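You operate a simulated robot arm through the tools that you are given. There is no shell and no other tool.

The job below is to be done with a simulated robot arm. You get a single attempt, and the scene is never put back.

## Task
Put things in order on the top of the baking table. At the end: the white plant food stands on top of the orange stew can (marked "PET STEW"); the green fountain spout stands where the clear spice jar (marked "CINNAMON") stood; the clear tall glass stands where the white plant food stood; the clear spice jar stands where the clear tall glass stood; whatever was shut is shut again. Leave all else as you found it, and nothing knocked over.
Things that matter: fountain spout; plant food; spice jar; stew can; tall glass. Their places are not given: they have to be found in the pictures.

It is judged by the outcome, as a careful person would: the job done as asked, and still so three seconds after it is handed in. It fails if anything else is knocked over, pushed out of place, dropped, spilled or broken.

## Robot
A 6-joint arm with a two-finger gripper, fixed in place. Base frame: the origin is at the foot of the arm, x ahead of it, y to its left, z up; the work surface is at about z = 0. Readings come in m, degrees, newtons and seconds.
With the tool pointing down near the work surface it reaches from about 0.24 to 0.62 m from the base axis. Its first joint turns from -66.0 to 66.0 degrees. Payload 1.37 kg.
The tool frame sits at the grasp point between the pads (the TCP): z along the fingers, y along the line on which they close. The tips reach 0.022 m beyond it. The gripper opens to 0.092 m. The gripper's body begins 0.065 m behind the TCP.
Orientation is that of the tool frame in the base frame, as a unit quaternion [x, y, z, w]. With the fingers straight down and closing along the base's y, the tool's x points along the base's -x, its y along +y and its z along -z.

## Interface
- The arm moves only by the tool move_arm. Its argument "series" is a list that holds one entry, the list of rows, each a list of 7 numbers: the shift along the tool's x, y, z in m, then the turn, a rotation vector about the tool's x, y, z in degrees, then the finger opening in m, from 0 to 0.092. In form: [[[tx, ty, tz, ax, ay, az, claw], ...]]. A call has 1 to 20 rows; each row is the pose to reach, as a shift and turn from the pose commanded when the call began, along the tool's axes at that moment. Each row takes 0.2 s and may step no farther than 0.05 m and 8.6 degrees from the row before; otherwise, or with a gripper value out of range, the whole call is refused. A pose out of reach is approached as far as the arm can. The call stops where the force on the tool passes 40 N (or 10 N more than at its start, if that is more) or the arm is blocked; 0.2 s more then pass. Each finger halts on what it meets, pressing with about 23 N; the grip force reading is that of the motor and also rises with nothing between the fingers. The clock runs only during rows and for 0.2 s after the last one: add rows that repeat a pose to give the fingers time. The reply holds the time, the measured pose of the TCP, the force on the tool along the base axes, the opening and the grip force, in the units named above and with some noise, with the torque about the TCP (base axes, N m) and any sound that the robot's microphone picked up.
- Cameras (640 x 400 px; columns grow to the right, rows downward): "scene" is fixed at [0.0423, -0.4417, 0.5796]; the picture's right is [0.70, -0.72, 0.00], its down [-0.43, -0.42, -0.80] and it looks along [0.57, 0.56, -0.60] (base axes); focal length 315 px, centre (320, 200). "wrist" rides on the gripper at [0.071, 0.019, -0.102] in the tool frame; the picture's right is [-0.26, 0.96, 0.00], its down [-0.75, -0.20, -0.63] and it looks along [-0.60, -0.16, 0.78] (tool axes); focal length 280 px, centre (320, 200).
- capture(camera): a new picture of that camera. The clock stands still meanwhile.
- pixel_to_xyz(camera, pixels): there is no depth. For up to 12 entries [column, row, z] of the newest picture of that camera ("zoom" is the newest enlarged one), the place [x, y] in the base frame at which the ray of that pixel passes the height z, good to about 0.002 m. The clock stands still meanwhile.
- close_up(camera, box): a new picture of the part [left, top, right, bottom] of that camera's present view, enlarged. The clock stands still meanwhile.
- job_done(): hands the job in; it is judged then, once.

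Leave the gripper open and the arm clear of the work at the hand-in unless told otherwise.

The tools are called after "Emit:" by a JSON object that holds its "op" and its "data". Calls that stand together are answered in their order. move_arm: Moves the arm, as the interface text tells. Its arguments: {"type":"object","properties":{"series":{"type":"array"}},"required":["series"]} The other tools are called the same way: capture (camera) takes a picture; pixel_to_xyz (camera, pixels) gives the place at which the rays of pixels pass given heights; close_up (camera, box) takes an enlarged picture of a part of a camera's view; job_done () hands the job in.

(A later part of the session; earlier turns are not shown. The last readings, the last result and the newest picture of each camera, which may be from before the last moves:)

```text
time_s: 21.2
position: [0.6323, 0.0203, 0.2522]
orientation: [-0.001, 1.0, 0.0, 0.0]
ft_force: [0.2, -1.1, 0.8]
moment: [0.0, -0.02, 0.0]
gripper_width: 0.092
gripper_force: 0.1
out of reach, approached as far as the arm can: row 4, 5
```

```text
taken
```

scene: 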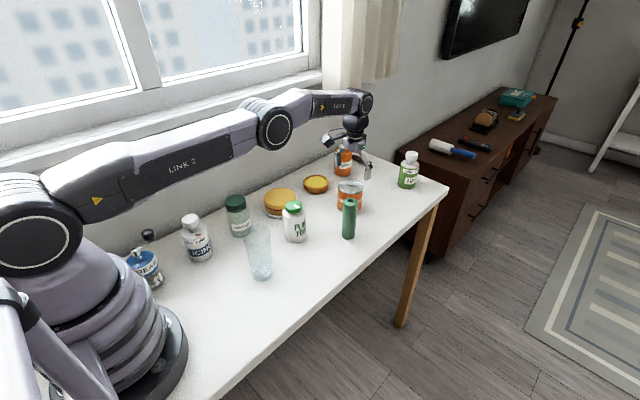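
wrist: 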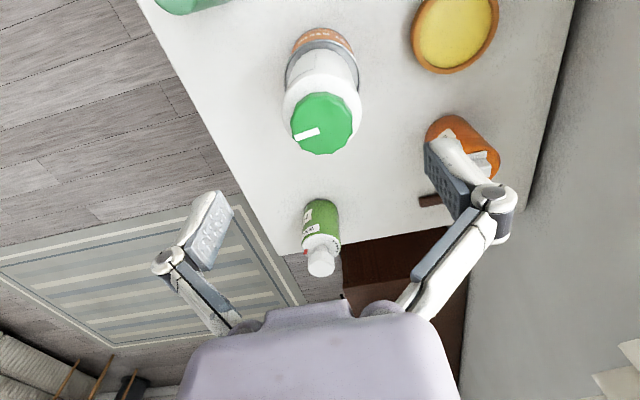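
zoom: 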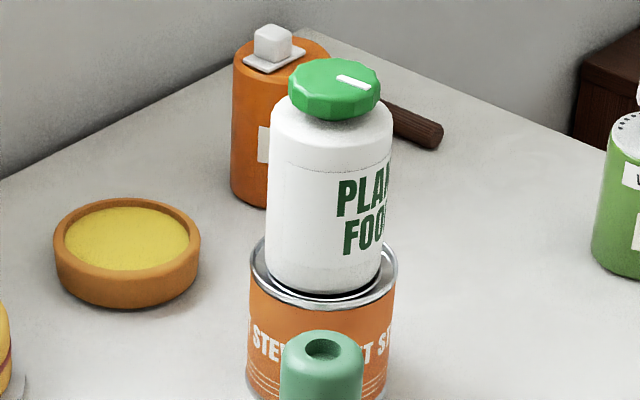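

The plant food stands upright on the stew can. Next the glass: I'm moving back over it at about (0.302,-0.005), z≈0.25, for a close look.

Emit:
{"op": "move_arm", "data": {"series": [[[0.04, -0.003, 0, 0, 0, 0, 0.092], [0.085, -0.006, 0, 0, 0, 0, 0.092], [0.13, -0.009, 0, 0, 0, 0, 0.092], [0.175, -0.012, 0, 0, 0, 0, 0.092], [0.22, -0.016, 0, 0, 0, 0, 0.092], [0.265, -0.02, 0, 0, 0, 0, 0.092], [0.305, -0.024, 0, 0, 0, 0, 0.092], [0.332, -0.026, 0, 0, 0, 0, 0.092], [0.332, -0.026, 0, 0, 0, 0, 0.092]]]}}

Emit:
{"op": "capture", "data": {"camera": "wrist"}}

Emit:
{"op": "capture", "data": {"camera": "scene"}}

```text
time_s: 23.2
position: [0.3022, -0.0051, 0.2521]
orientation: [0.001, 1.0, 0.0, 0.0]
ft_force: [0.0, 0.5, -0.5]
moment: [0.02, 0.0, 0.02]
gripper_width: 0.0922
gripper_force: 0.1
```

```text
taken
```

wrist: 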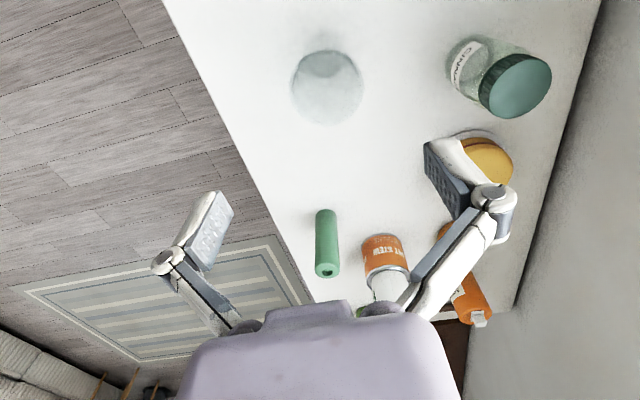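

```text
taken
```

scene: 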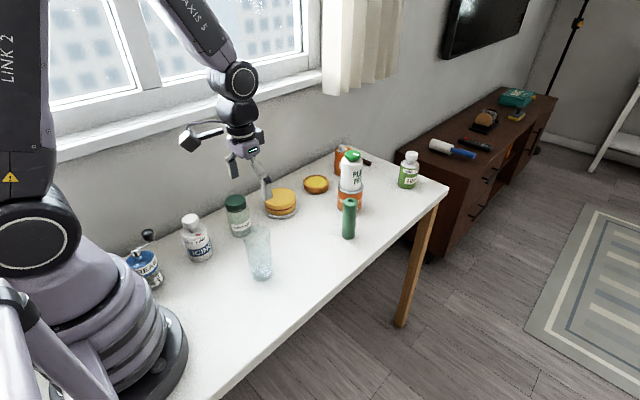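

The glass rim is centred near wrist (326,87). I'll enlarge it, and look at the jar nearby too.

Emit:
{"op": "close_up", "data": {"camera": "wrist", "box": [256, 30, 400, 140]}}

Emit:
{"op": "close_up", "data": {"camera": "scene", "box": [212, 210, 308, 290]}}

```text
3.64 times, centred on (328, 85) of wrist
```

zoom: 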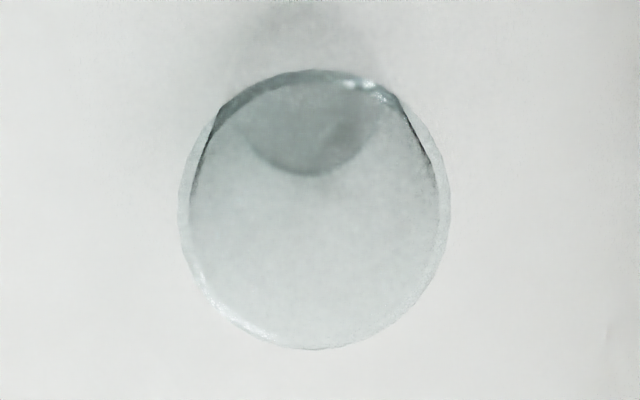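

```text
5.00 times, centred on (260, 250) of scene
```

zoom: 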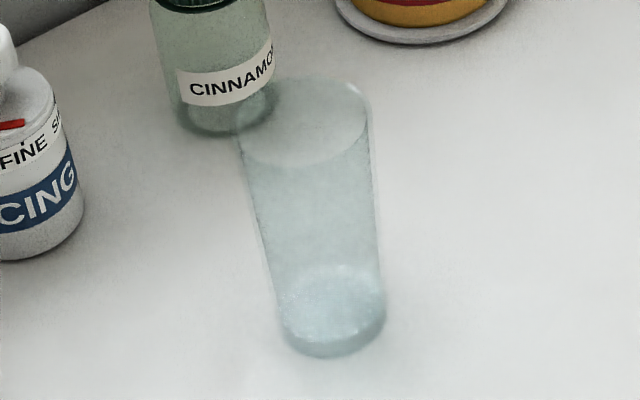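

Querying the rim points (wrist near (326.4,49.3), far (326.4,126.3), sides (289.5,88), (363.8,88)) and the base and rim in the scene zoom.

Emit:
{"op": "pixel_to_xyz", "data": {"camera": "wrist", "pixels": [[326.4, 49.3, 0.12], [326.4, 126.3, 0.12], [326.4, 49.3, 0.13], [326.4, 126.3, 0.13], [289.5, 88, 0.12], [363.8, 88, 0.12], [289.5, 88, 0.13], [363.8, 88, 0.13]]}}

Emit:
{"op": "pixel_to_xyz", "data": {"camera": "zoom", "pixels": [[333, 357, 0.0], [283, 325, 0.0], [386, 325, 0.0], [304, 77, 0.12], [304, 167, 0.12], [304, 77, 0.13], [304, 167, 0.13], [238, 120, 0.125], [371, 120, 0.125]]}}

```text
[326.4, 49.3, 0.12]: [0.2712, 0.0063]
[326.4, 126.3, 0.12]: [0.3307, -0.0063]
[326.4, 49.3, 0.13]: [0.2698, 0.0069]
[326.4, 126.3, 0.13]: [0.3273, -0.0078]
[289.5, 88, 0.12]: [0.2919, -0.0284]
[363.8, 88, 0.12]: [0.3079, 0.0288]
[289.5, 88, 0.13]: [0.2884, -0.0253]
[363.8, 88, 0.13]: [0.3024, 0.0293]
```

```text
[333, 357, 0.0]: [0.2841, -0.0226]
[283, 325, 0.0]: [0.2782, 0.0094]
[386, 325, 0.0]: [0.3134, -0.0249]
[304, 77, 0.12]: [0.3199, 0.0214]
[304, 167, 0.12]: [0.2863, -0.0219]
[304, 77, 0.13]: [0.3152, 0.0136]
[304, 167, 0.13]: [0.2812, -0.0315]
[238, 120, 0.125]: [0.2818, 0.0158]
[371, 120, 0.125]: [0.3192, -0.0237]
```

Both cameras put the glass at about (0.300,-0.001), rim about 0.058 m wide and 0.12 m high. I descend around it to TCP z≈0.085, which leaves the palm about 3 cm above the rim.

Emit:
{"op": "move_arm", "data": {"series": [[[0.002, 0.004, 0.03, 0, 0, 0, 0.092], [0.002, 0.004, 0.07, 0, 0, 0, 0.092], [0.002, 0.004, 0.11, 0, 0, 0, 0.092], [0.002, 0.004, 0.14, 0, 0, 0, 0.092], [0.002, 0.004, 0.167, 0, 0, 0, 0.092], [0.002, 0.004, 0.167, 0, 0, 0, 0.092]]]}}

Emit:
{"op": "capture", "data": {"camera": "wrist"}}

Emit:
{"op": "close_up", "data": {"camera": "scene", "box": [200, 180, 328, 290]}}

```text
time_s: 24.6
position: [0.2996, -0.0021, 0.0834]
orientation: [0.001, 1.0, 0.0, -0.001]
ft_force: [0.0, 0.3, 0.1]
moment: [-0.01, 0.01, -0.01]
gripper_width: 0.0918
gripper_force: 0.1
```

```text
taken
```

wrist: 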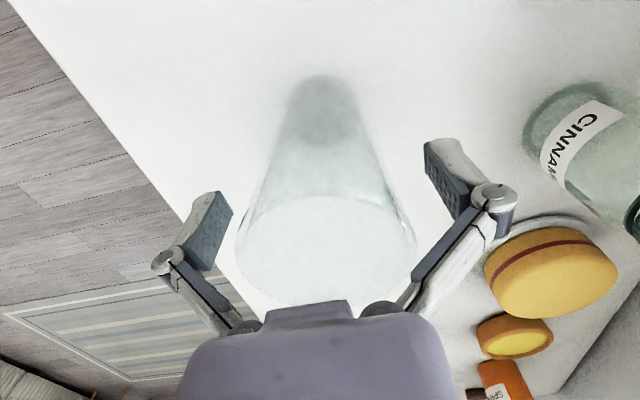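

```text
3.64 times, centred on (264, 235) of scene
```

zoom: 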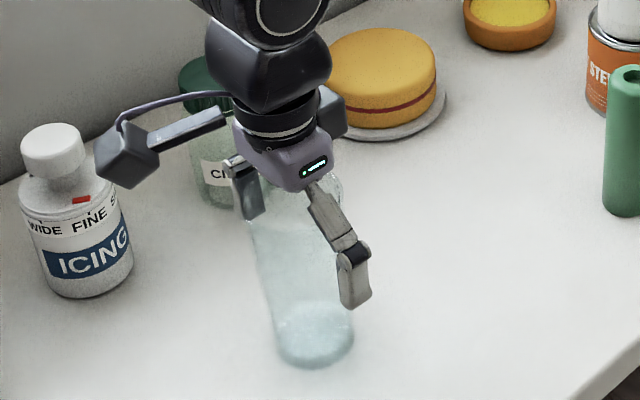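

The glass is between the fingers and centred. Closing gently.

Emit:
{"op": "move_arm", "data": {"series": [[[0, 0, 0, 0, 0, 0, 0.08], [0, 0, 0, 0, 0, 0, 0.07], [0, 0, 0, 0, 0, 0, 0.06], [0, 0, 0, 0, 0, 0, 0.05], [0, 0, 0, 0, 0, 0, 0.04], [0, 0, 0, 0, 0, 0, 0.04]]]}}

Emit:
{"op": "capture", "data": {"camera": "wrist"}}

```text
time_s: 26.0
position: [0.2999, -0.0023, 0.0843]
orientation: [0.0, 1.0, 0.0, 0.001]
ft_force: [-1.5, 4.9, 26.6]
moment: [-0.14, 0.12, -0.04]
gripper_width: 0.0691
gripper_force: 23.1
```

```text
taken
```

wrist: 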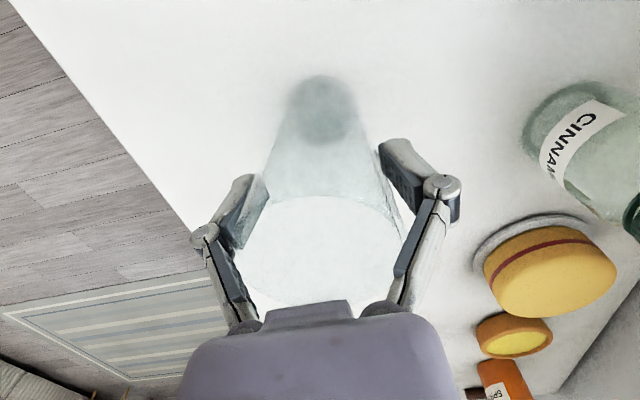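

The fingers stopped at 0.069 m with 27 N upward: the slanted upper links are bearing on the rim, not the pads. I'll open, raise so that the pads meet the glass near the rim (TCP z≈0.107), and look again.

Emit:
{"op": "move_arm", "data": {"series": [[[0, 0, 0, 0, 0, 0, 0.072], [0, 0, 0, 0, 0, 0, 0.08], [0, 0, 0, 0, 0, 0, 0.09], [0, 0, 0, 0, 0, 0, 0.092], [0, 0, -0.012, 0, 0, 0, 0.092], [0, 0, -0.023, 0, 0, 0, 0.092], [0, 0, -0.023, 0, 0, 0, 0.092]]]}}

Emit:
{"op": "capture", "data": {"camera": "wrist"}}

Emit:
{"op": "close_up", "data": {"camera": "scene", "box": [200, 180, 328, 290]}}

```text
time_s: 27.6
position: [0.2985, -0.0025, 0.1074]
orientation: [0.0, 1.0, 0.0, 0.0]
ft_force: [-0.2, -0.3, -0.2]
moment: [0.01, 0.02, 0.02]
gripper_width: 0.0922
gripper_force: 0.1
```

```text
taken
```

wrist: 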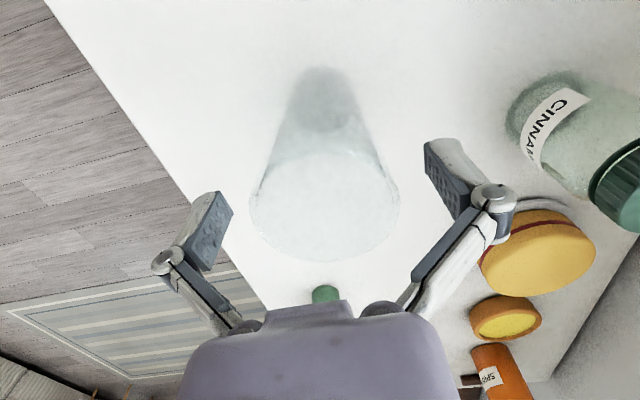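

```text
3.64 times, centred on (264, 235) of scene
```

zoom: 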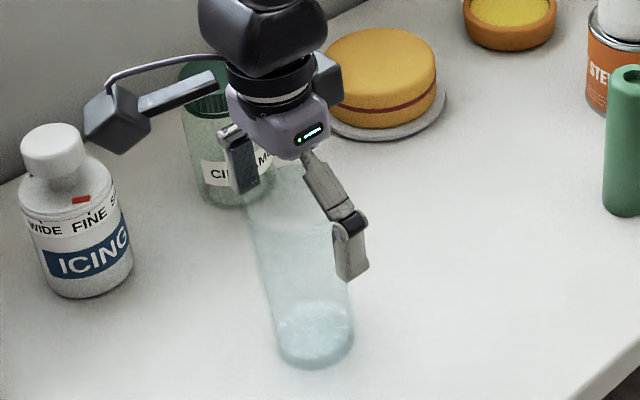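

The glass still stands in place. I'm rechecking the rim size and height from here: rim sides at (249,203) and (398,203), near (322,152), far (324,262).

Emit:
{"op": "pixel_to_xyz", "data": {"camera": "wrist", "pixels": [[249, 203, 0.115], [398, 203, 0.115], [249, 203, 0.12], [398, 203, 0.12], [249, 203, 0.13], [398, 203, 0.13], [322, 152, 0.12], [324, 262, 0.12], [322, 152, 0.13], [324, 262, 0.13]]}}

```text
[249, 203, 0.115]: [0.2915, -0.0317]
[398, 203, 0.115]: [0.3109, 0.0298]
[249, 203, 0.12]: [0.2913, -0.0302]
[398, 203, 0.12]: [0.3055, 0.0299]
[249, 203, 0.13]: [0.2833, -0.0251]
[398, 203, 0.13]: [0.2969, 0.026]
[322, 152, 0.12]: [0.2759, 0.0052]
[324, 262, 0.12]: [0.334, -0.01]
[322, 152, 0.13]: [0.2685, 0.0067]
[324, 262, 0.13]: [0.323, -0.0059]
```

The rim is about 0.058 m wide at z≈0.124. I'll go 6 mm higher so that the rim is well within the pads, centre by 1.5 mm, then close in small steps.

Emit:
{"op": "move_arm", "data": {"series": [[[-0.0015, 0.0015, -0.006, 0, 0, 0, 0.092], [-0.0015, 0.0015, -0.006, 0, 0, 0, 0.082], [-0.0015, 0.0015, -0.006, 0, 0, 0, 0.072], [-0.0015, 0.0015, -0.006, 0, 0, 0, 0.064], [-0.0015, 0.0015, -0.006, 0, 0, 0, 0.056], [-0.0015, 0.0015, -0.006, 0, 0, 0, 0.048], [-0.0015, 0.0015, -0.006, 0, 0, 0, 0.04], [-0.0015, 0.0015, -0.006, 0, 0, 0, 0.04]]]}}

Emit:
{"op": "capture", "data": {"camera": "wrist"}}

Emit:
{"op": "close_up", "data": {"camera": "scene", "box": [200, 180, 328, 290]}}

```text
time_s: 29.4
position: [0.3008, -0.0002, 0.1141]
orientation: [0.0, 1.0, 0.0, 0.0]
ft_force: [-0.9, -2.8, 9.0]
moment: [-0.11, 0.14, -0.01]
gripper_width: 0.058
gripper_force: 22.8
```

```text
taken
```

wrist: 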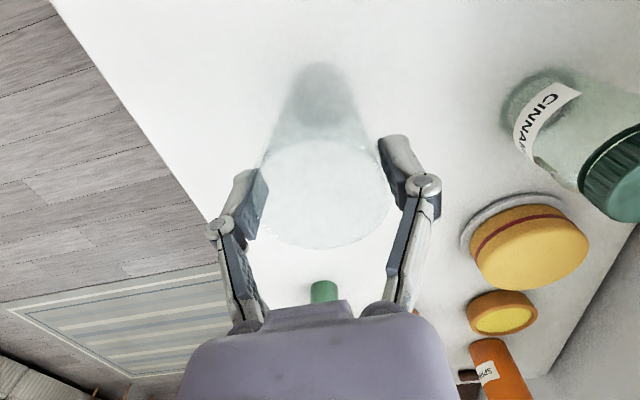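

```text
3.64 times, centred on (264, 235) of scene
```

zoom: 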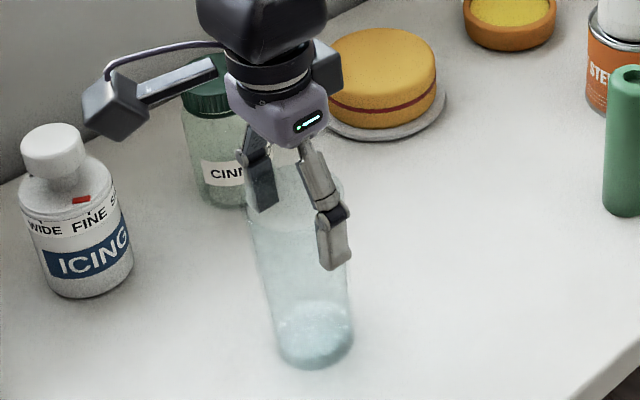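

The grip is on the glass just under the rim (0.058 m, 23 N). Slow lift of 20 mm next.

Emit:
{"op": "move_arm", "data": {"series": [[[0, 0, -0.002, 0, 0, 0, 0.04], [0, 0, -0.005, 0, 0, 0, 0.04], [0, 0, -0.012, 0, 0, 0, 0.04], [0, 0, -0.02, 0, 0, 0, 0.04], [0, 0, -0.02, 0, 0, 0, 0.04]]]}}

Emit:
{"op": "capture", "data": {"camera": "wrist"}}

Emit:
{"op": "close_up", "data": {"camera": "scene", "box": [200, 180, 328, 290]}}

```text
time_s: 30.6
position: [0.2998, -0.0009, 0.1335]
orientation: [0.0, 1.0, 0.001, 0.001]
ft_force: [0.2, 0.1, -1.7]
moment: [0.02, 0.0, -0.01]
gripper_width: 0.0577
gripper_force: 23.1
```

```text
taken
```

wrist: 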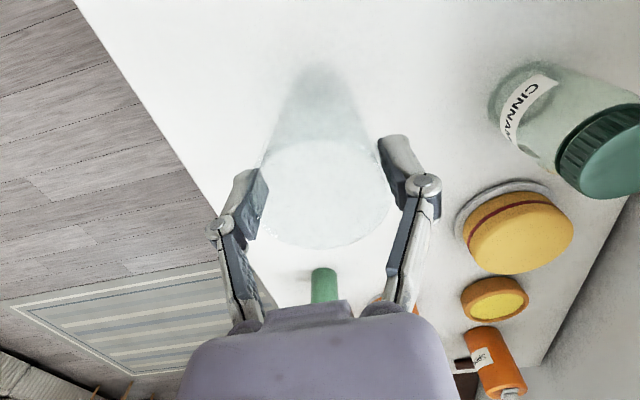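

```text
3.64 times, centred on (264, 235) of scene
```

zoom: 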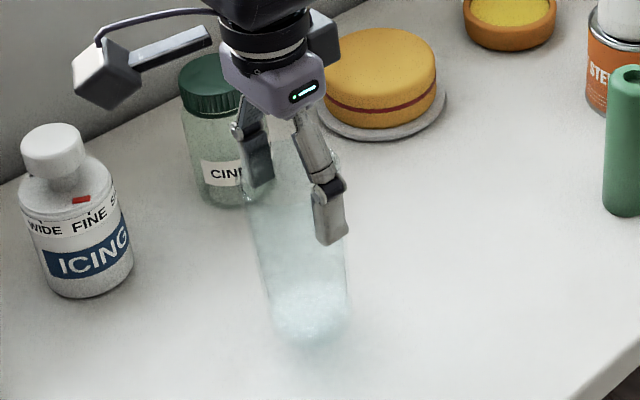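

The glass hangs straight. Carrying it slowly at low height to the plant food's old place (0.441,0.039); the path is clear.

Emit:
{"op": "move_arm", "data": {"series": [[[0, 0, -0.015, 0, 0, 0, 0.04], [-0.008, 0.002, -0.02, 0, 0, 0, 0.04], [-0.024, 0.007, -0.02, 0, 0, 0, 0.04], [-0.046, 0.013, -0.02, 0, 0, 0, 0.04], [-0.07, 0.02, -0.02, 0, 0, 0, 0.04], [-0.094, 0.027, -0.02, 0, 0, 0, 0.04], [-0.116, 0.033, -0.02, 0, 0, 0, 0.04], [-0.132, 0.037, -0.02, 0, 0, 0, 0.04], [-0.14, 0.0395, -0.02, 0, 0, 0, 0.04], [-0.141, 0.04, -0.02, 0, 0, 0, 0.04], [-0.141, 0.04, -0.02, 0, 0, 0, 0.04]]]}}

Emit:
{"op": "capture", "data": {"camera": "wrist"}}

Emit:
{"op": "close_up", "data": {"camera": "scene", "box": [224, 150, 368, 260]}}

```text
time_s: 33.0
position: [0.4414, 0.04, 0.1534]
orientation: [0.001, 1.0, 0.0, 0.0]
ft_force: [0.1, 0.3, -0.9]
moment: [-0.02, 0.01, 0.0]
gripper_width: 0.0579
gripper_force: 23.1
```

```text
taken
```

wrist: 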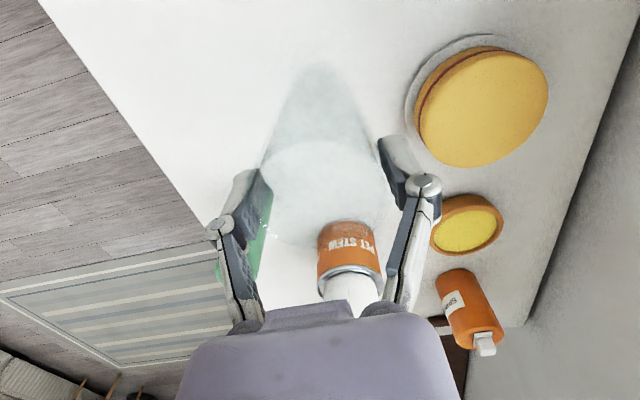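

```text
3.64 times, centred on (296, 205) of scene
```

zoom: 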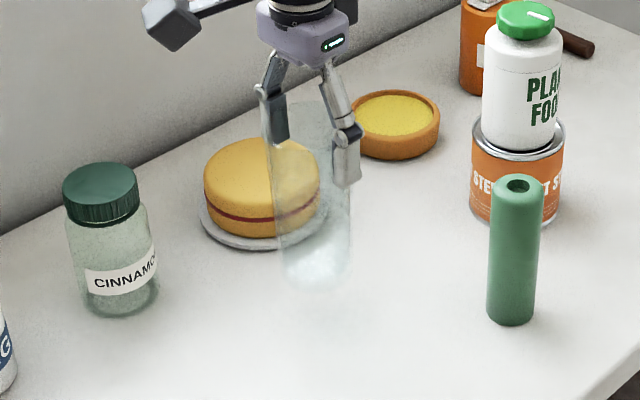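

The glass is over its new place. Lowering 35 mm to just above the table.

Emit:
{"op": "move_arm", "data": {"series": [[[0, -0.0005, 0.01, 0, 0, 0, 0.04], [0, -0.0005, 0.022, 0, 0, 0, 0.04], [0, -0.0005, 0.031, 0, 0, 0, 0.04], [0, -0.0005, 0.035, 0, 0, 0, 0.04], [0, -0.0005, 0.035, 0, 0, 0, 0.04]]]}}

Emit:
{"op": "move_arm", "data": {"series": [[[0, 0, 0.001, 0, 0, 0, 0.04], [0, 0, 0.002, 0, 0, 0, 0.04], [0, 0, 0.003, 0, 0, 0, 0.04], [0, 0, 0.003, 0, 0, 0, 0.04]]]}}

```text
time_s: 34.2
position: [0.4417, 0.0385, 0.1193]
orientation: [0.0, 1.0, 0.0, 0.0]
ft_force: [0.0, -0.1, -1.8]
moment: [0.0, 0.0, 0.03]
gripper_width: 0.0579
gripper_force: 23.2
```

```text
time_s: 35.2
position: [0.4416, 0.0388, 0.1147]
orientation: [0.0, 1.0, 0.0, 0.0]
ft_force: [0.6, 0.5, -1.8]
moment: [0.01, -0.01, 0.03]
gripper_width: 0.0577
gripper_force: 23.2
```

No contact yet (Fz -1.8 N, z 0.1147). Another 2 mm in 1 mm rows.

Emit:
{"op": "move_arm", "data": {"series": [[[0, 0, 0.001, 0, 0, 0, 0.04], [0, 0, 0.002, 0, 0, 0, 0.04], [0, 0, 0.002, 0, 0, 0, 0.04]]]}}

Emit:
{"op": "close_up", "data": {"camera": "scene", "box": [248, 180, 344, 260]}}

```text
time_s: 36.0
position: [0.4413, 0.0387, 0.1135]
orientation: [0.0, 1.0, 0.0, 0.0]
ft_force: [0.0, -0.2, -2.0]
moment: [0.02, -0.01, 0.04]
gripper_width: 0.0577
gripper_force: 22.9
```

```text
5.00 times, centred on (296, 220) of scene
```

zoom: 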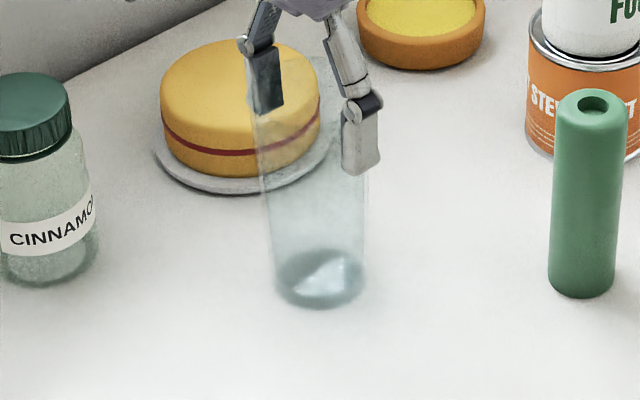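

Still hanging free. Two more millimetres.

Emit:
{"op": "move_arm", "data": {"series": [[[0, 0, 0.001, 0, 0, 0, 0.04], [0, 0, 0.002, 0, 0, 0, 0.04], [0, 0, 0.002, 0, 0, 0, 0.04]]]}}

```text
time_s: 36.8
position: [0.442, 0.0387, 0.1123]
orientation: [0.001, 1.0, 0.0, 0.001]
ft_force: [-1.7, 0.8, 12.0]
moment: [0.01, -0.09, 0.05]
gripper_width: 0.058
gripper_force: 22.7
```

Contact: +12 N upward, so the glass is on the table. I'm easing up 0.5 mm and opening slowly.

Emit:
{"op": "move_arm", "data": {"series": [[[0, 0, -0.0005, 0, 0, 0, 0.056], [0, 0, -0.0005, 0, 0, 0, 0.06], [0, 0, -0.0005, 0, 0, 0, 0.064], [0, 0, -0.0005, 0, 0, 0, 0.07], [0, 0, -0.0005, 0, 0, 0, 0.08], [0, 0, -0.0005, 0, 0, 0, 0.092], [0, 0, -0.0005, 0, 0, 0, 0.092]]]}}

Emit:
{"op": "capture", "data": {"camera": "wrist"}}

Emit:
{"op": "close_up", "data": {"camera": "scene", "box": [248, 180, 344, 260]}}

```text
time_s: 38.4
position: [0.4415, 0.0388, 0.1119]
orientation: [0.0, 1.0, 0.0, 0.0]
ft_force: [0.4, 0.2, -0.5]
moment: [-0.01, -0.01, 0.02]
gripper_width: 0.0921
gripper_force: 0.1
```

```text
taken
```

wrist: 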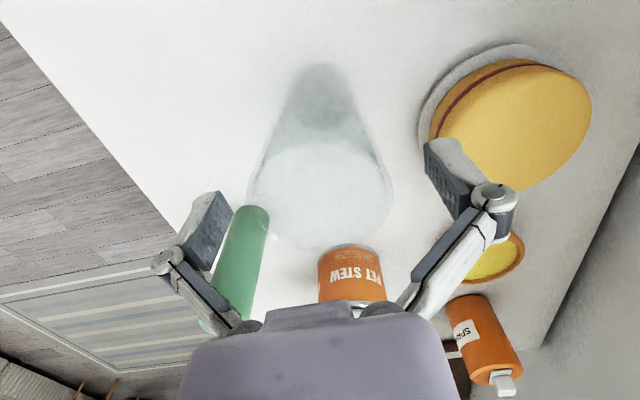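

```text
5.00 times, centred on (296, 220) of scene
```

zoom: 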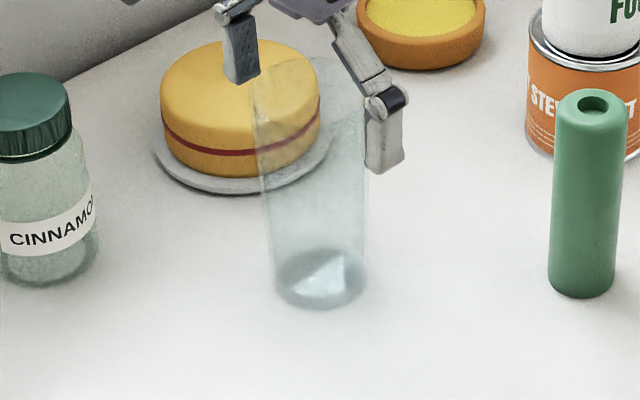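

The glass stands where the plant food was. I'm raising the gripper straight up clear of it.

Emit:
{"op": "move_arm", "data": {"series": [[[0, 0, -0.01, 0, 0, 0, 0.092], [0, 0, -0.03, 0, 0, 0, 0.092], [0, 0, -0.07, 0, 0, 0, 0.092], [0, 0, -0.115, 0, 0, 0, 0.092], [0, 0, -0.14, 0, 0, 0, 0.092], [0, 0, -0.14, 0, 0, 0, 0.092]]]}}

Emit:
{"op": "capture", "data": {"camera": "scene"}}

Emit:
{"op": "close_up", "data": {"camera": "scene", "box": [170, 180, 300, 270]}}

```text
time_s: 39.8
position: [0.4421, 0.0379, 0.2531]
orientation: [0.0, 1.0, 0.0, 0.0]
ft_force: [0.1, -0.4, -0.9]
moment: [0.02, 0.02, 0.0]
gripper_width: 0.0923
gripper_force: 0.0
```

```text
taken
```

scene: 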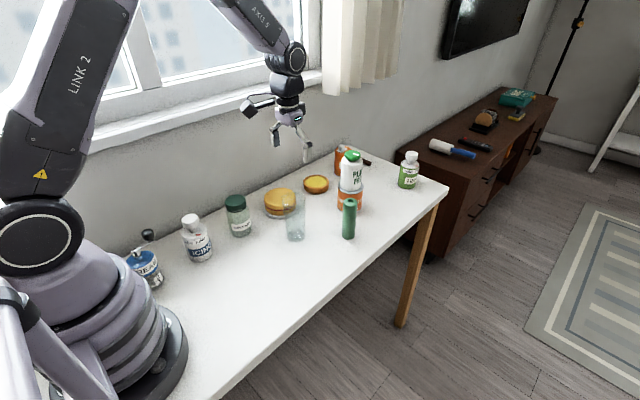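

```text
4.44 times, centred on (235, 225) of scene
```

zoom: 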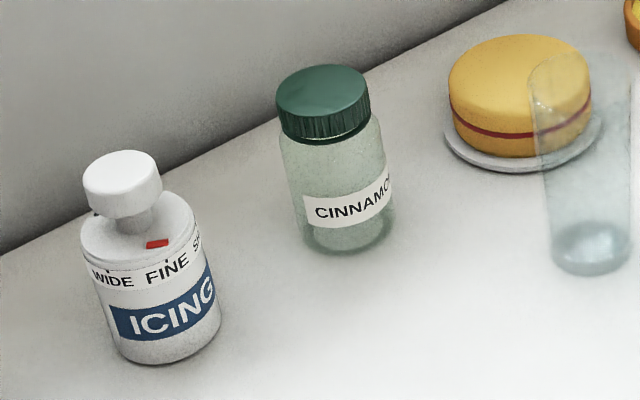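

I'm locating the wall line behind the jar (zoom (0,257), (240,138), (500,10)) and the icing bottle and jar edges, to choose a safe finger direction.

Emit:
{"op": "pixel_to_xyz", "data": {"camera": "zoom", "pixels": [[60, 228, 0.0], [240, 138, 0.0], [430, 43, 0.0], [160, 364, 0.0], [110, 335, 0.0], [220, 320, 0.0], [348, 253, 0.0], [300, 225, 0.0], [396, 220, 0.0], [322, 91, 0.1], [322, 65, 0.1], [322, 116, 0.1]]}}

Emit:
{"op": "pixel_to_xyz", "data": {"camera": "zoom", "pixels": [[276, 97, 0.095], [371, 97, 0.095], [282, 155, 0.065], [385, 150, 0.065], [324, 140, 0.078], [123, 172, 0.1], [592, 275, 0.0], [552, 250, 0.0], [630, 250, 0.0]]}}

```text
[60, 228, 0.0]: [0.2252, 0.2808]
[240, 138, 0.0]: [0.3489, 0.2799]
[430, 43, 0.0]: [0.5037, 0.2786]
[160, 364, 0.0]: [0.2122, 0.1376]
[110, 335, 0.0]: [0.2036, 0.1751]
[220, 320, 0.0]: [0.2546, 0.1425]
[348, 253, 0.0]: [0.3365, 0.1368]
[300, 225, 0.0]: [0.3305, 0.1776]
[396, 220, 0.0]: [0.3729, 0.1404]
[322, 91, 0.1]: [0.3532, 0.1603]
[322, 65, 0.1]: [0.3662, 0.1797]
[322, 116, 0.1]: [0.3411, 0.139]
```

```text
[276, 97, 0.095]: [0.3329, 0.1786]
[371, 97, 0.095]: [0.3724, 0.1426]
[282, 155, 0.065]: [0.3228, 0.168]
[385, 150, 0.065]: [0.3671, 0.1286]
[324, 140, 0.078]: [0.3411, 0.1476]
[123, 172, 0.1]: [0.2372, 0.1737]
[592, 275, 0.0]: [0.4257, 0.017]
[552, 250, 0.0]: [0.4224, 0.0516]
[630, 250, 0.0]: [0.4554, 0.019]
```

The wall is at y≈0.28, 5 cm beyond the far finger, so closing along y is safe. The jar is at about (0.351,0.160). Moving over it at z≈0.25 for a close look.

Emit:
{"op": "move_arm", "data": {"series": [[[0.015, 0.02, 0, 0, 0, 0, 0.092], [0.04, 0.052, 0, 0, 0, 0, 0.092], [0.065, 0.085, 0, 0, 0, 0, 0.092], [0.083, 0.11, 0, 0, 0, 0, 0.092], [0.091, 0.121, 0, 0, 0, 0, 0.092], [0.091, 0.121, 0, 0, 0, 0, 0.092]]]}}

Emit:
{"op": "capture", "data": {"camera": "wrist"}}

Emit:
{"op": "close_up", "data": {"camera": "wrist", "box": [256, 20, 400, 140]}}

```text
time_s: 41.2
position: [0.3507, 0.1602, 0.2528]
orientation: [0.0, 1.0, 0.0, 0.001]
ft_force: [0.1, -0.5, 0.2]
moment: [0.05, -0.02, -0.01]
gripper_width: 0.0922
gripper_force: 0.1
```

```text
taken
```

wrist: 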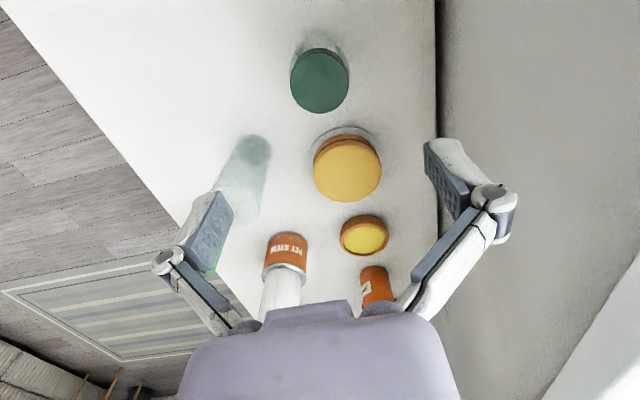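

```text
3.33 times, centred on (328, 80) of wrist
```

zoom: 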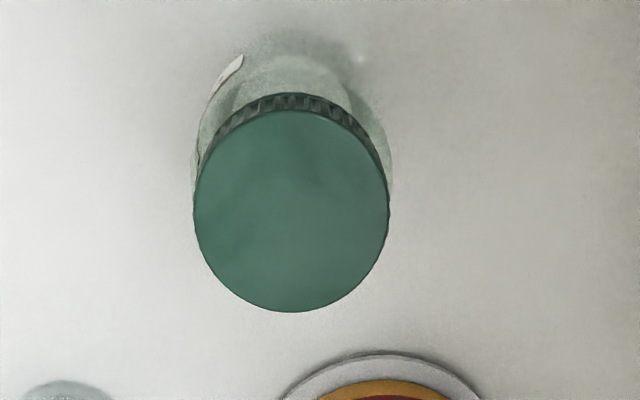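

Querying the lid edges in the zoom (left 195, right 389, near (292,109), far (292,313)) for position and height.

Emit:
{"op": "pixel_to_xyz", "data": {"camera": "zoom", "pixels": [[195, 213, 0.095], [389, 213, 0.095], [292, 109, 0.095], [292, 313, 0.095], [195, 213, 0.105], [389, 213, 0.105], [292, 109, 0.105], [292, 313, 0.105], [191, 170, 0.065], [393, 170, 0.065]]}}

```text
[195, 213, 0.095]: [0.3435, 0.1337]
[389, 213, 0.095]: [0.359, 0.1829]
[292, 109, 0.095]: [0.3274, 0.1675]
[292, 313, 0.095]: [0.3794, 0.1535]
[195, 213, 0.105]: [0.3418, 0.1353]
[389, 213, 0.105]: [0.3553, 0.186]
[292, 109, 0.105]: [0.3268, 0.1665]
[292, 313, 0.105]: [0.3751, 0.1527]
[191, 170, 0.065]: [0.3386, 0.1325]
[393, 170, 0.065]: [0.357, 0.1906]
```

The jar is at (0.352,0.160), lid about 0.0525 m wide, top about 0.10 m high. I'm descending to TCP z≈0.083 so the lower pads meet the jar's body just below the lid and the links stay above it.

Emit:
{"op": "move_arm", "data": {"series": [[[-0.001, 0, 0.03, 0, 0, 0, 0.092], [-0.001, 0, 0.07, 0, 0, 0, 0.092], [-0.001, 0, 0.11, 0, 0, 0, 0.092], [-0.001, 0, 0.145, 0, 0, 0, 0.092], [-0.001, 0, 0.17, 0, 0, 0, 0.092], [-0.001, 0, 0.17, 0, 0, 0, 0.092]]]}}

Emit:
{"op": "capture", "data": {"camera": "wrist"}}

Emit:
{"op": "close_up", "data": {"camera": "scene", "box": [176, 160, 304, 250]}}

```text
time_s: 42.6
position: [0.3506, 0.1591, 0.0809]
orientation: [0.0, 1.0, 0.0, 0.0]
ft_force: [0.4, 1.2, 0.0]
moment: [-0.01, -0.03, -0.01]
gripper_width: 0.0921
gripper_force: 0.0
```

```text
taken
```

wrist: 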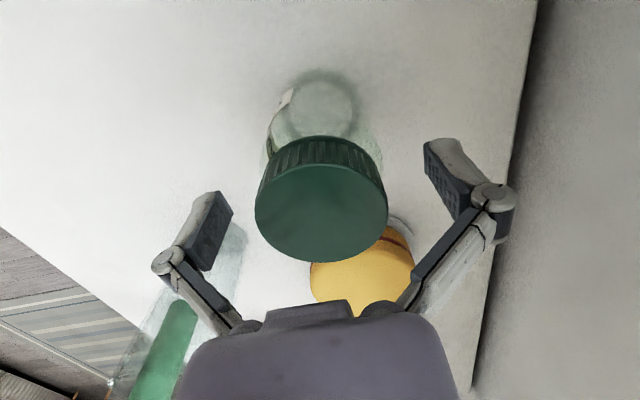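

```text
4.44 times, centred on (240, 205) of scene
```

zoom: 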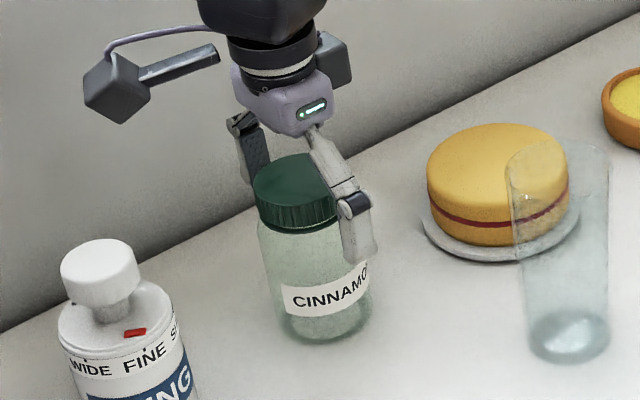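

The jar is centred between the fingers. Closing slowly.

Emit:
{"op": "move_arm", "data": {"series": [[[0, 0, -0.001, 0, 0, 0, 0.082], [0, 0, -0.001, 0, 0, 0, 0.072], [0, 0, -0.001, 0, 0, 0, 0.064], [0, 0, -0.001, 0, 0, 0, 0.056], [0, 0, -0.001, 0, 0, 0, 0.048], [0, 0, -0.001, 0, 0, 0, 0.04], [0, 0, -0.001, 0, 0, 0, 0.04]]]}}

Emit:
{"op": "capture", "data": {"camera": "wrist"}}

Emit:
{"op": "close_up", "data": {"camera": "scene", "box": [176, 160, 304, 250]}}

```text
time_s: 44.2
position: [0.3519, 0.1602, 0.0825]
orientation: [0.0, 1.0, 0.0, 0.0]
ft_force: [0.6, 1.3, 4.5]
moment: [-0.01, -0.03, 0.0]
gripper_width: 0.0575
gripper_force: 22.9
```

```text
taken
```

wrist: 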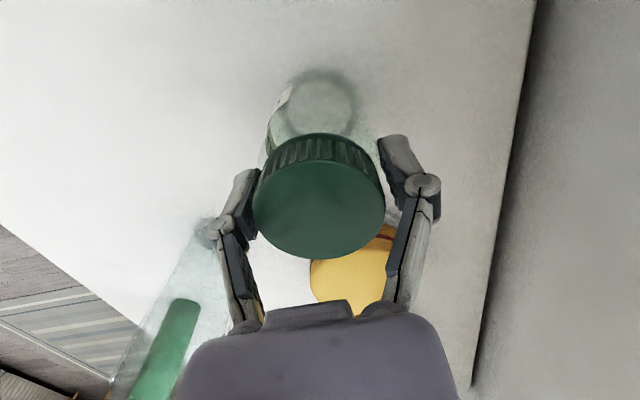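

```text
4.44 times, centred on (240, 205) of scene
```

zoom: 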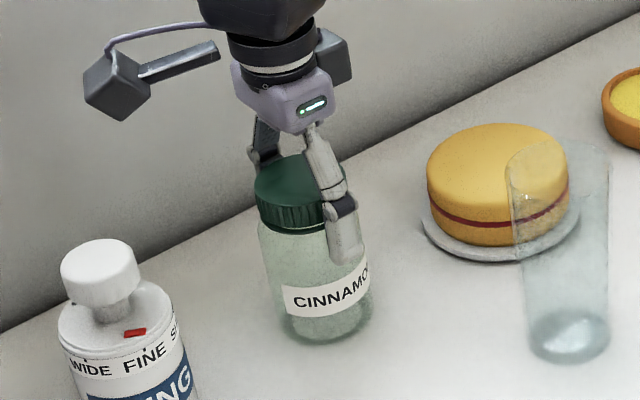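

A firm grip on the body (0.0575 m, 23 N, little side force). Lifting 20 mm slowly.

Emit:
{"op": "move_arm", "data": {"series": [[[0, 0, -0.002, 0, 0, 0, 0.04], [0, 0, -0.005, 0, 0, 0, 0.04], [0, 0, -0.012, 0, 0, 0, 0.04], [0, 0, -0.02, 0, 0, 0, 0.04], [0, 0, -0.02, 0, 0, 0, 0.04]]]}}

Emit:
{"op": "close_up", "data": {"camera": "scene", "box": [176, 160, 304, 250]}}

Emit:
{"op": "capture", "data": {"camera": "wrist"}}

```text
time_s: 45.4
position: [0.3521, 0.1592, 0.1041]
orientation: [0.0, 1.0, -0.001, -0.001]
ft_force: [-0.2, -0.3, -2.4]
moment: [0.03, -0.03, 0.05]
gripper_width: 0.0575
gripper_force: 22.9
```

```text
4.44 times, centred on (240, 205) of scene
```

zoom: 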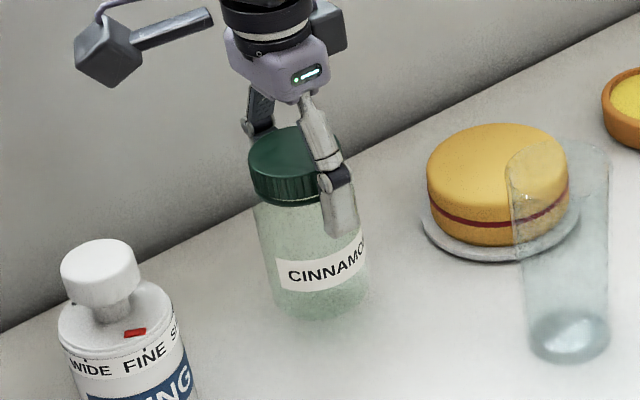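

```text
taken
```

wrist: 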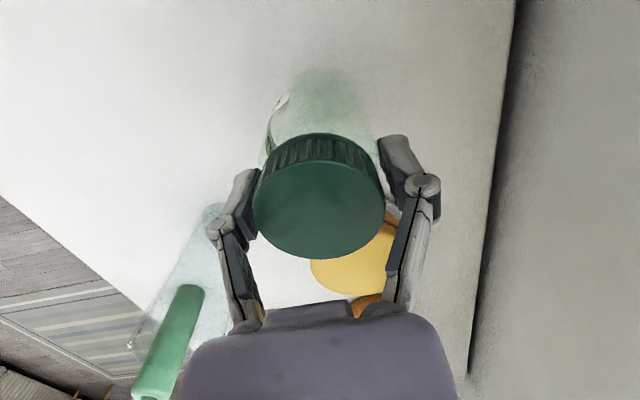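

The jar hangs upright with its lid on. Carrying it slowly to the glass's old place (0.300,-0.001).

Emit:
{"op": "move_arm", "data": {"series": [[[0, 0, -0.015, 0, 0, 0, 0.04], [0.002, -0.006, -0.025, 0, 0, 0, 0.04], [0.008, -0.024, -0.025, 0, 0, 0, 0.04], [0.016, -0.048, -0.025, 0, 0, 0, 0.04], [0.024, -0.074, -0.025, 0, 0, 0, 0.04], [0.032, -0.1, -0.025, 0, 0, 0, 0.04], [0.04, -0.124, -0.025, 0, 0, 0, 0.04], [0.047, -0.144, -0.025, 0, 0, 0, 0.04], [0.051, -0.156, -0.025, 0, 0, 0, 0.04], [0.052, -0.161, -0.025, 0, 0, 0, 0.04], [0.052, -0.161, -0.025, 0, 0, 0, 0.04]]]}}

Emit:
{"op": "close_up", "data": {"camera": "scene", "box": [190, 180, 334, 290]}}

Emit:
{"op": "capture", "data": {"camera": "wrist"}}

```text
time_s: 47.8
position: [0.299, -0.0019, 0.1288]
orientation: [0.001, 1.0, 0.0, 0.0]
ft_force: [-0.8, -0.4, -1.0]
moment: [0.0, 0.03, -0.01]
gripper_width: 0.0578
gripper_force: 23.4
```

```text
3.64 times, centred on (262, 235) of scene
```

zoom: 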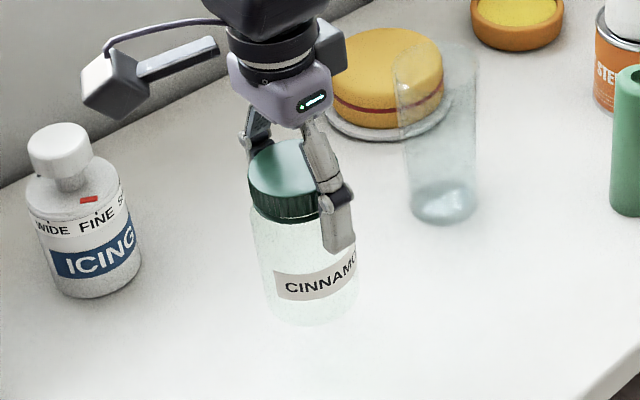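

```text
taken
```

wrist: 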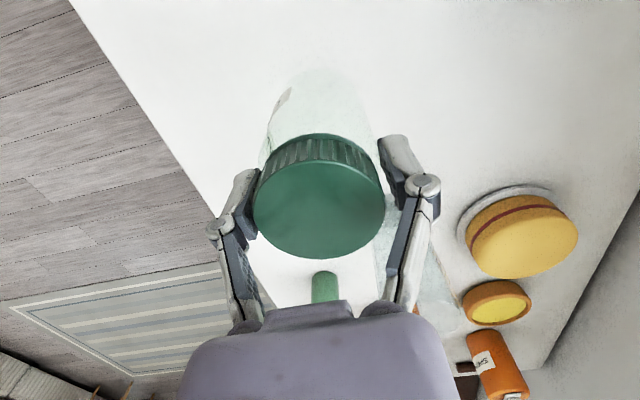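

Over the place. Lowering 42 mm to about 4 mm above the table, then in 1 mm rows.

Emit:
{"op": "move_arm", "data": {"series": [[[-0.001, 0.001, 0.012, 0, 0, 0, 0.04], [-0.001, 0.001, 0.027, 0, 0, 0, 0.04], [-0.001, 0.001, 0.038, 0, 0, 0, 0.04], [-0.001, 0.001, 0.042, 0, 0, 0, 0.04], [-0.001, 0.001, 0.042, 0, 0, 0, 0.04]]]}}

Emit:
{"op": "move_arm", "data": {"series": [[[0, 0, 0.001, 0, 0, 0, 0.04], [0, 0, 0.002, 0, 0, 0, 0.04], [0, 0, 0.003, 0, 0, 0, 0.04], [0, 0, 0.003, 0, 0, 0, 0.04]]]}}

```text
time_s: 49.0
position: [0.3, -0.0004, 0.0865]
orientation: [0.0, 1.0, 0.0, 0.001]
ft_force: [0.6, 0.2, -1.1]
moment: [-0.02, -0.02, 0.02]
gripper_width: 0.0573
gripper_force: 23.1
```

```text
time_s: 50.0
position: [0.3001, 0.001, 0.0829]
orientation: [0.0, 1.0, 0.0, 0.0]
ft_force: [-0.5, 0.6, -1.9]
moment: [-0.02, -0.01, 0.0]
gripper_width: 0.0577
gripper_force: 23.1
```

Still free at z=0.083. Two more 1 mm rows.

Emit:
{"op": "move_arm", "data": {"series": [[[0, 0, 0.001, 0, 0, 0, 0.04], [0, 0, 0.002, 0, 0, 0, 0.04], [0, 0, 0.002, 0, 0, 0, 0.04]]]}}

```text
time_s: 50.8
position: [0.3008, 0.0, 0.0805]
orientation: [0.0, 1.0, -0.001, 0.0]
ft_force: [0.5, 0.5, 15.4]
moment: [-0.01, -0.02, 0.02]
gripper_width: 0.0574
gripper_force: 22.6
```

Contact: +15 N, so the jar is on the table. Easing 0.5 mm and opening slowly.

Emit:
{"op": "move_arm", "data": {"series": [[[0, 0, -0.0008, 0, 0, 0, 0.056], [0, 0, -0.0008, 0, 0, 0, 0.06], [0, 0, -0.0008, 0, 0, 0, 0.064], [0, 0, -0.0008, 0, 0, 0, 0.07], [0, 0, -0.0008, 0, 0, 0, 0.08], [0, 0, -0.0008, 0, 0, 0, 0.092], [0, 0, -0.0008, 0, 0, 0, 0.092]]]}}

Emit:
{"op": "capture", "data": {"camera": "wrist"}}

Emit:
{"op": "close_up", "data": {"camera": "scene", "box": [190, 180, 334, 290]}}

```text
time_s: 52.4
position: [0.3006, 0.0004, 0.0815]
orientation: [0.0, 1.0, 0.0, 0.0]
ft_force: [-0.5, 0.4, -0.1]
moment: [0.02, 0.0, 0.01]
gripper_width: 0.0918
gripper_force: 0.2
```

```text
taken
```

wrist: 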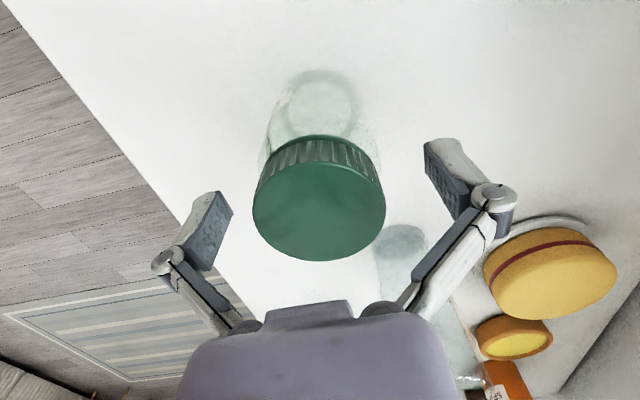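

```text
3.64 times, centred on (262, 235) of scene
```

zoom: 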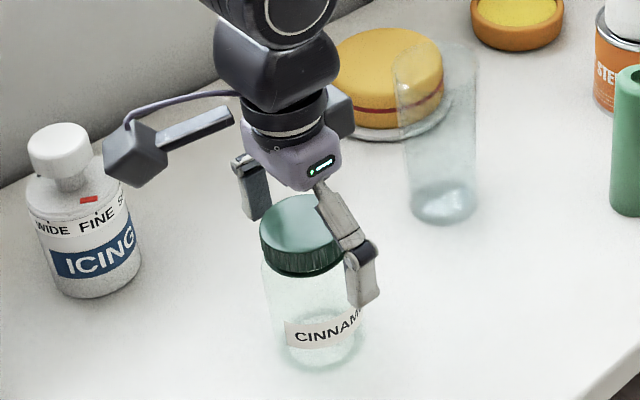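

The jar stands where the glass was. Raising straight up, then moving over the spout at about (0.538,-0.062), z≈0.26.

Emit:
{"op": "move_arm", "data": {"series": [[[0, 0, -0.01, 0, 0, 0, 0.092], [0, 0, -0.035, 0, 0, 0, 0.092], [0, 0, -0.08, 0, 0, 0, 0.092], [0, 0, -0.125, 0, 0, 0, 0.092], [0, 0, -0.17, 0, 0, 0, 0.092], [-0.03, -0.008, -0.18, 0, 0, 0, 0.092], [-0.075, -0.02, -0.18, 0, 0, 0, 0.092], [-0.12, -0.032, -0.18, 0, 0, 0, 0.092], [-0.16, -0.042, -0.18, 0, 0, 0, 0.092], [-0.2, -0.052, -0.18, 0, 0, 0, 0.092], [-0.23, -0.06, -0.18, 0, 0, 0, 0.092], [-0.237, -0.062, -0.18, 0, 0, 0, 0.092], [-0.237, -0.062, -0.18, 0, 0, 0, 0.092]]]}}

Emit:
{"op": "capture", "data": {"camera": "wrist"}}

Emit:
{"op": "close_up", "data": {"camera": "wrist", "box": [256, 20, 400, 140]}}

Emit:
{"op": "capture", "data": {"camera": "scene"}}

```text
time_s: 55.2
position: [0.5379, -0.0621, 0.2619]
orientation: [0.0, 1.0, 0.0, 0.0]
ft_force: [-0.4, 0.4, -0.8]
moment: [0.02, 0.0, 0.01]
gripper_width: 0.0918
gripper_force: 0.1
```

```text
taken
```

wrist: 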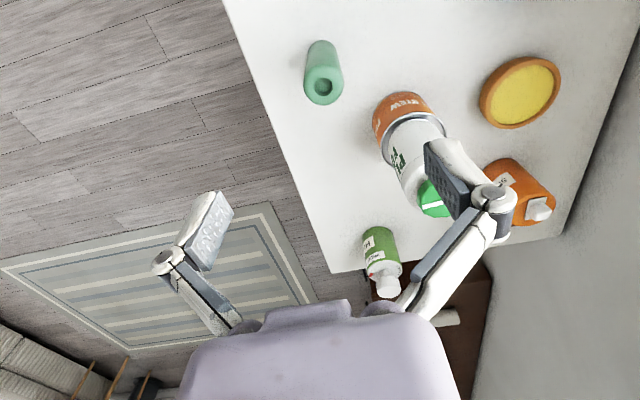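

```text
3.33 times, centred on (328, 80) of wrist
```

zoom: 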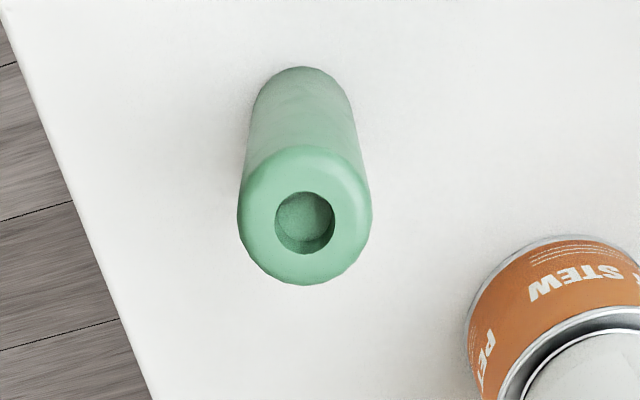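

```text
taken
```

scene: 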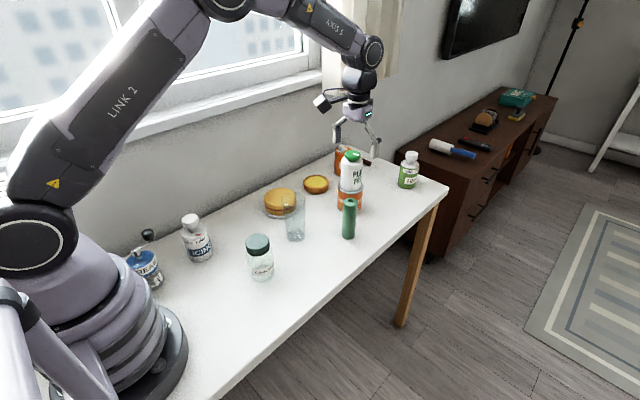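

Querying the spout hole centre (305,222 in zoom), sides (238/372) and near base edge (302,66).

Emit:
{"op": "pixel_to_xyz", "data": {"camera": "zoom", "pixels": [[305, 222, 0.11], [305, 222, 0.115], [305, 222, 0.12], [305, 222, 0.125], [302, 66, 0.0], [238, 215, 0.11], [372, 215, 0.11], [305, 286, 0.11]]}}

Emit:
{"op": "pixel_to_xyz", "data": {"camera": "scene", "pixels": [[350.6, 200.9, 0.11], [350.6, 200.9, 0.115], [350.6, 200.9, 0.12], [350.6, 200.9, 0.125]]}}

```text
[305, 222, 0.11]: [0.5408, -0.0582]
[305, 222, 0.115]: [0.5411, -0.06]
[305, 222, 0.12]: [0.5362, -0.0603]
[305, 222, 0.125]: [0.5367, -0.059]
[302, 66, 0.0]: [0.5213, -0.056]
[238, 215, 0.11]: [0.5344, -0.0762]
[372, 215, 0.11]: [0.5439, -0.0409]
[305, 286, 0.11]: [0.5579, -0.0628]
```

```text
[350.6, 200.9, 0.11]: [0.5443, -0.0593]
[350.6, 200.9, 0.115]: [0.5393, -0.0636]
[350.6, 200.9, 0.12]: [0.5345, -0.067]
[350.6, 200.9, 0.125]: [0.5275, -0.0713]
```

The spout is at about (0.540,-0.061), 0.036 m wide, about 0.113 m high. Descending to TCP z≈0.097 near its top, fingers 0.08 apart.

Emit:
{"op": "move_arm", "data": {"series": [[[-0.002, 0.001, 0.03, 0, 0, 0, 0.085], [-0.002, 0.001, 0.07, 0, 0, 0, 0.08], [-0.002, 0.001, 0.11, 0, 0, 0, 0.08], [-0.002, 0.001, 0.145, 0, 0, 0, 0.08], [-0.002, 0.001, 0.165, 0, 0, 0, 0.08], [-0.002, 0.001, 0.165, 0, 0, 0, 0.08]]]}}

Emit:
{"op": "capture", "data": {"camera": "wrist"}}

Emit:
{"op": "close_up", "data": {"camera": "scene", "box": [290, 150, 410, 250]}}

```text
time_s: 56.6
position: [0.54, -0.0619, 0.0975]
orientation: [0.001, 1.0, 0.0, -0.001]
ft_force: [0.1, -0.1, 1.3]
moment: [-0.02, -0.02, -0.01]
gripper_width: 0.08
gripper_force: 0.1
```

```text
taken
```

wrist: 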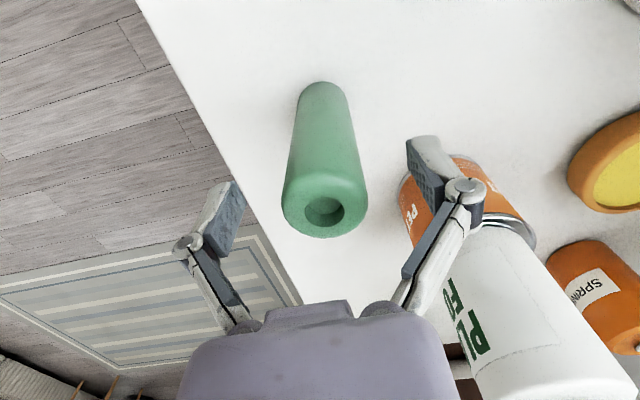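

```text
4.00 times, centred on (350, 200) of scene
```

zoom: 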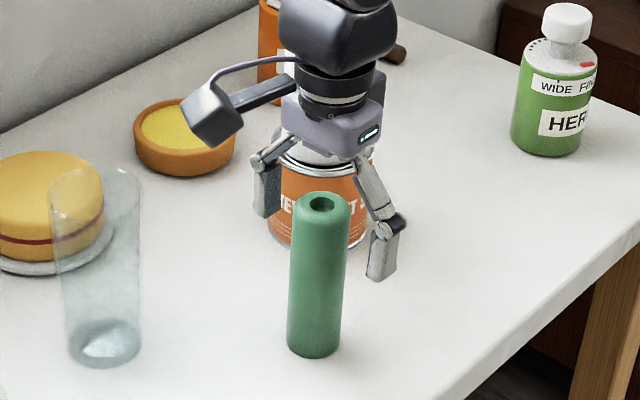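

The spout is centred between the fingers (hole at (324,208)). Closing slowly.

Emit:
{"op": "move_arm", "data": {"series": [[[0, 0, 0, 0, 0, 0, 0.07], [0, 0, 0, 0, 0, 0, 0.06], [0, 0, 0, 0, 0, 0, 0.05], [0, 0, 0, 0, 0, 0, 0.042], [0, 0, 0, 0, 0, 0, 0.034], [0, 0, 0, 0, 0, 0, 0.026], [0, 0, 0, 0, 0, 0, 0.02], [0, 0, 0, 0, 0, 0, 0.02]]]}}

Emit:
{"op": "capture", "data": {"camera": "wrist"}}

Emit:
{"op": "close_up", "data": {"camera": "scene", "box": [290, 150, 410, 250]}}

```text
time_s: 58.4
position: [0.5388, -0.0627, 0.0981]
orientation: [0.001, 1.0, 0.0, 0.0]
ft_force: [-0.8, 0.8, 1.4]
moment: [0.0, 0.02, -0.03]
gripper_width: 0.0349
gripper_force: 22.5
```

```text
taken
```

wrist: 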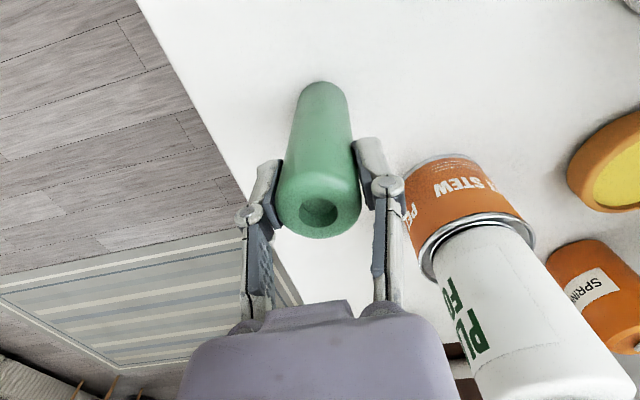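

```text
4.00 times, centred on (350, 200) of scene
```

zoom: 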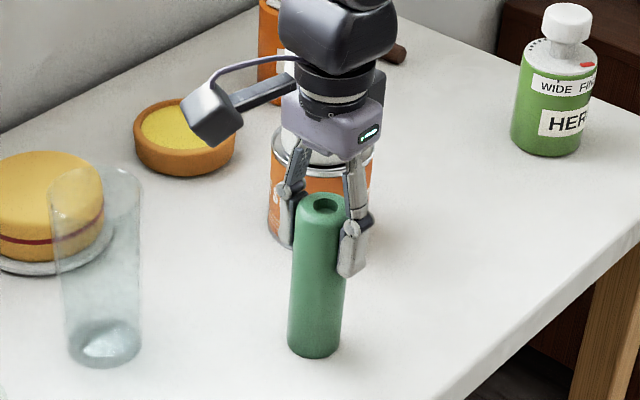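

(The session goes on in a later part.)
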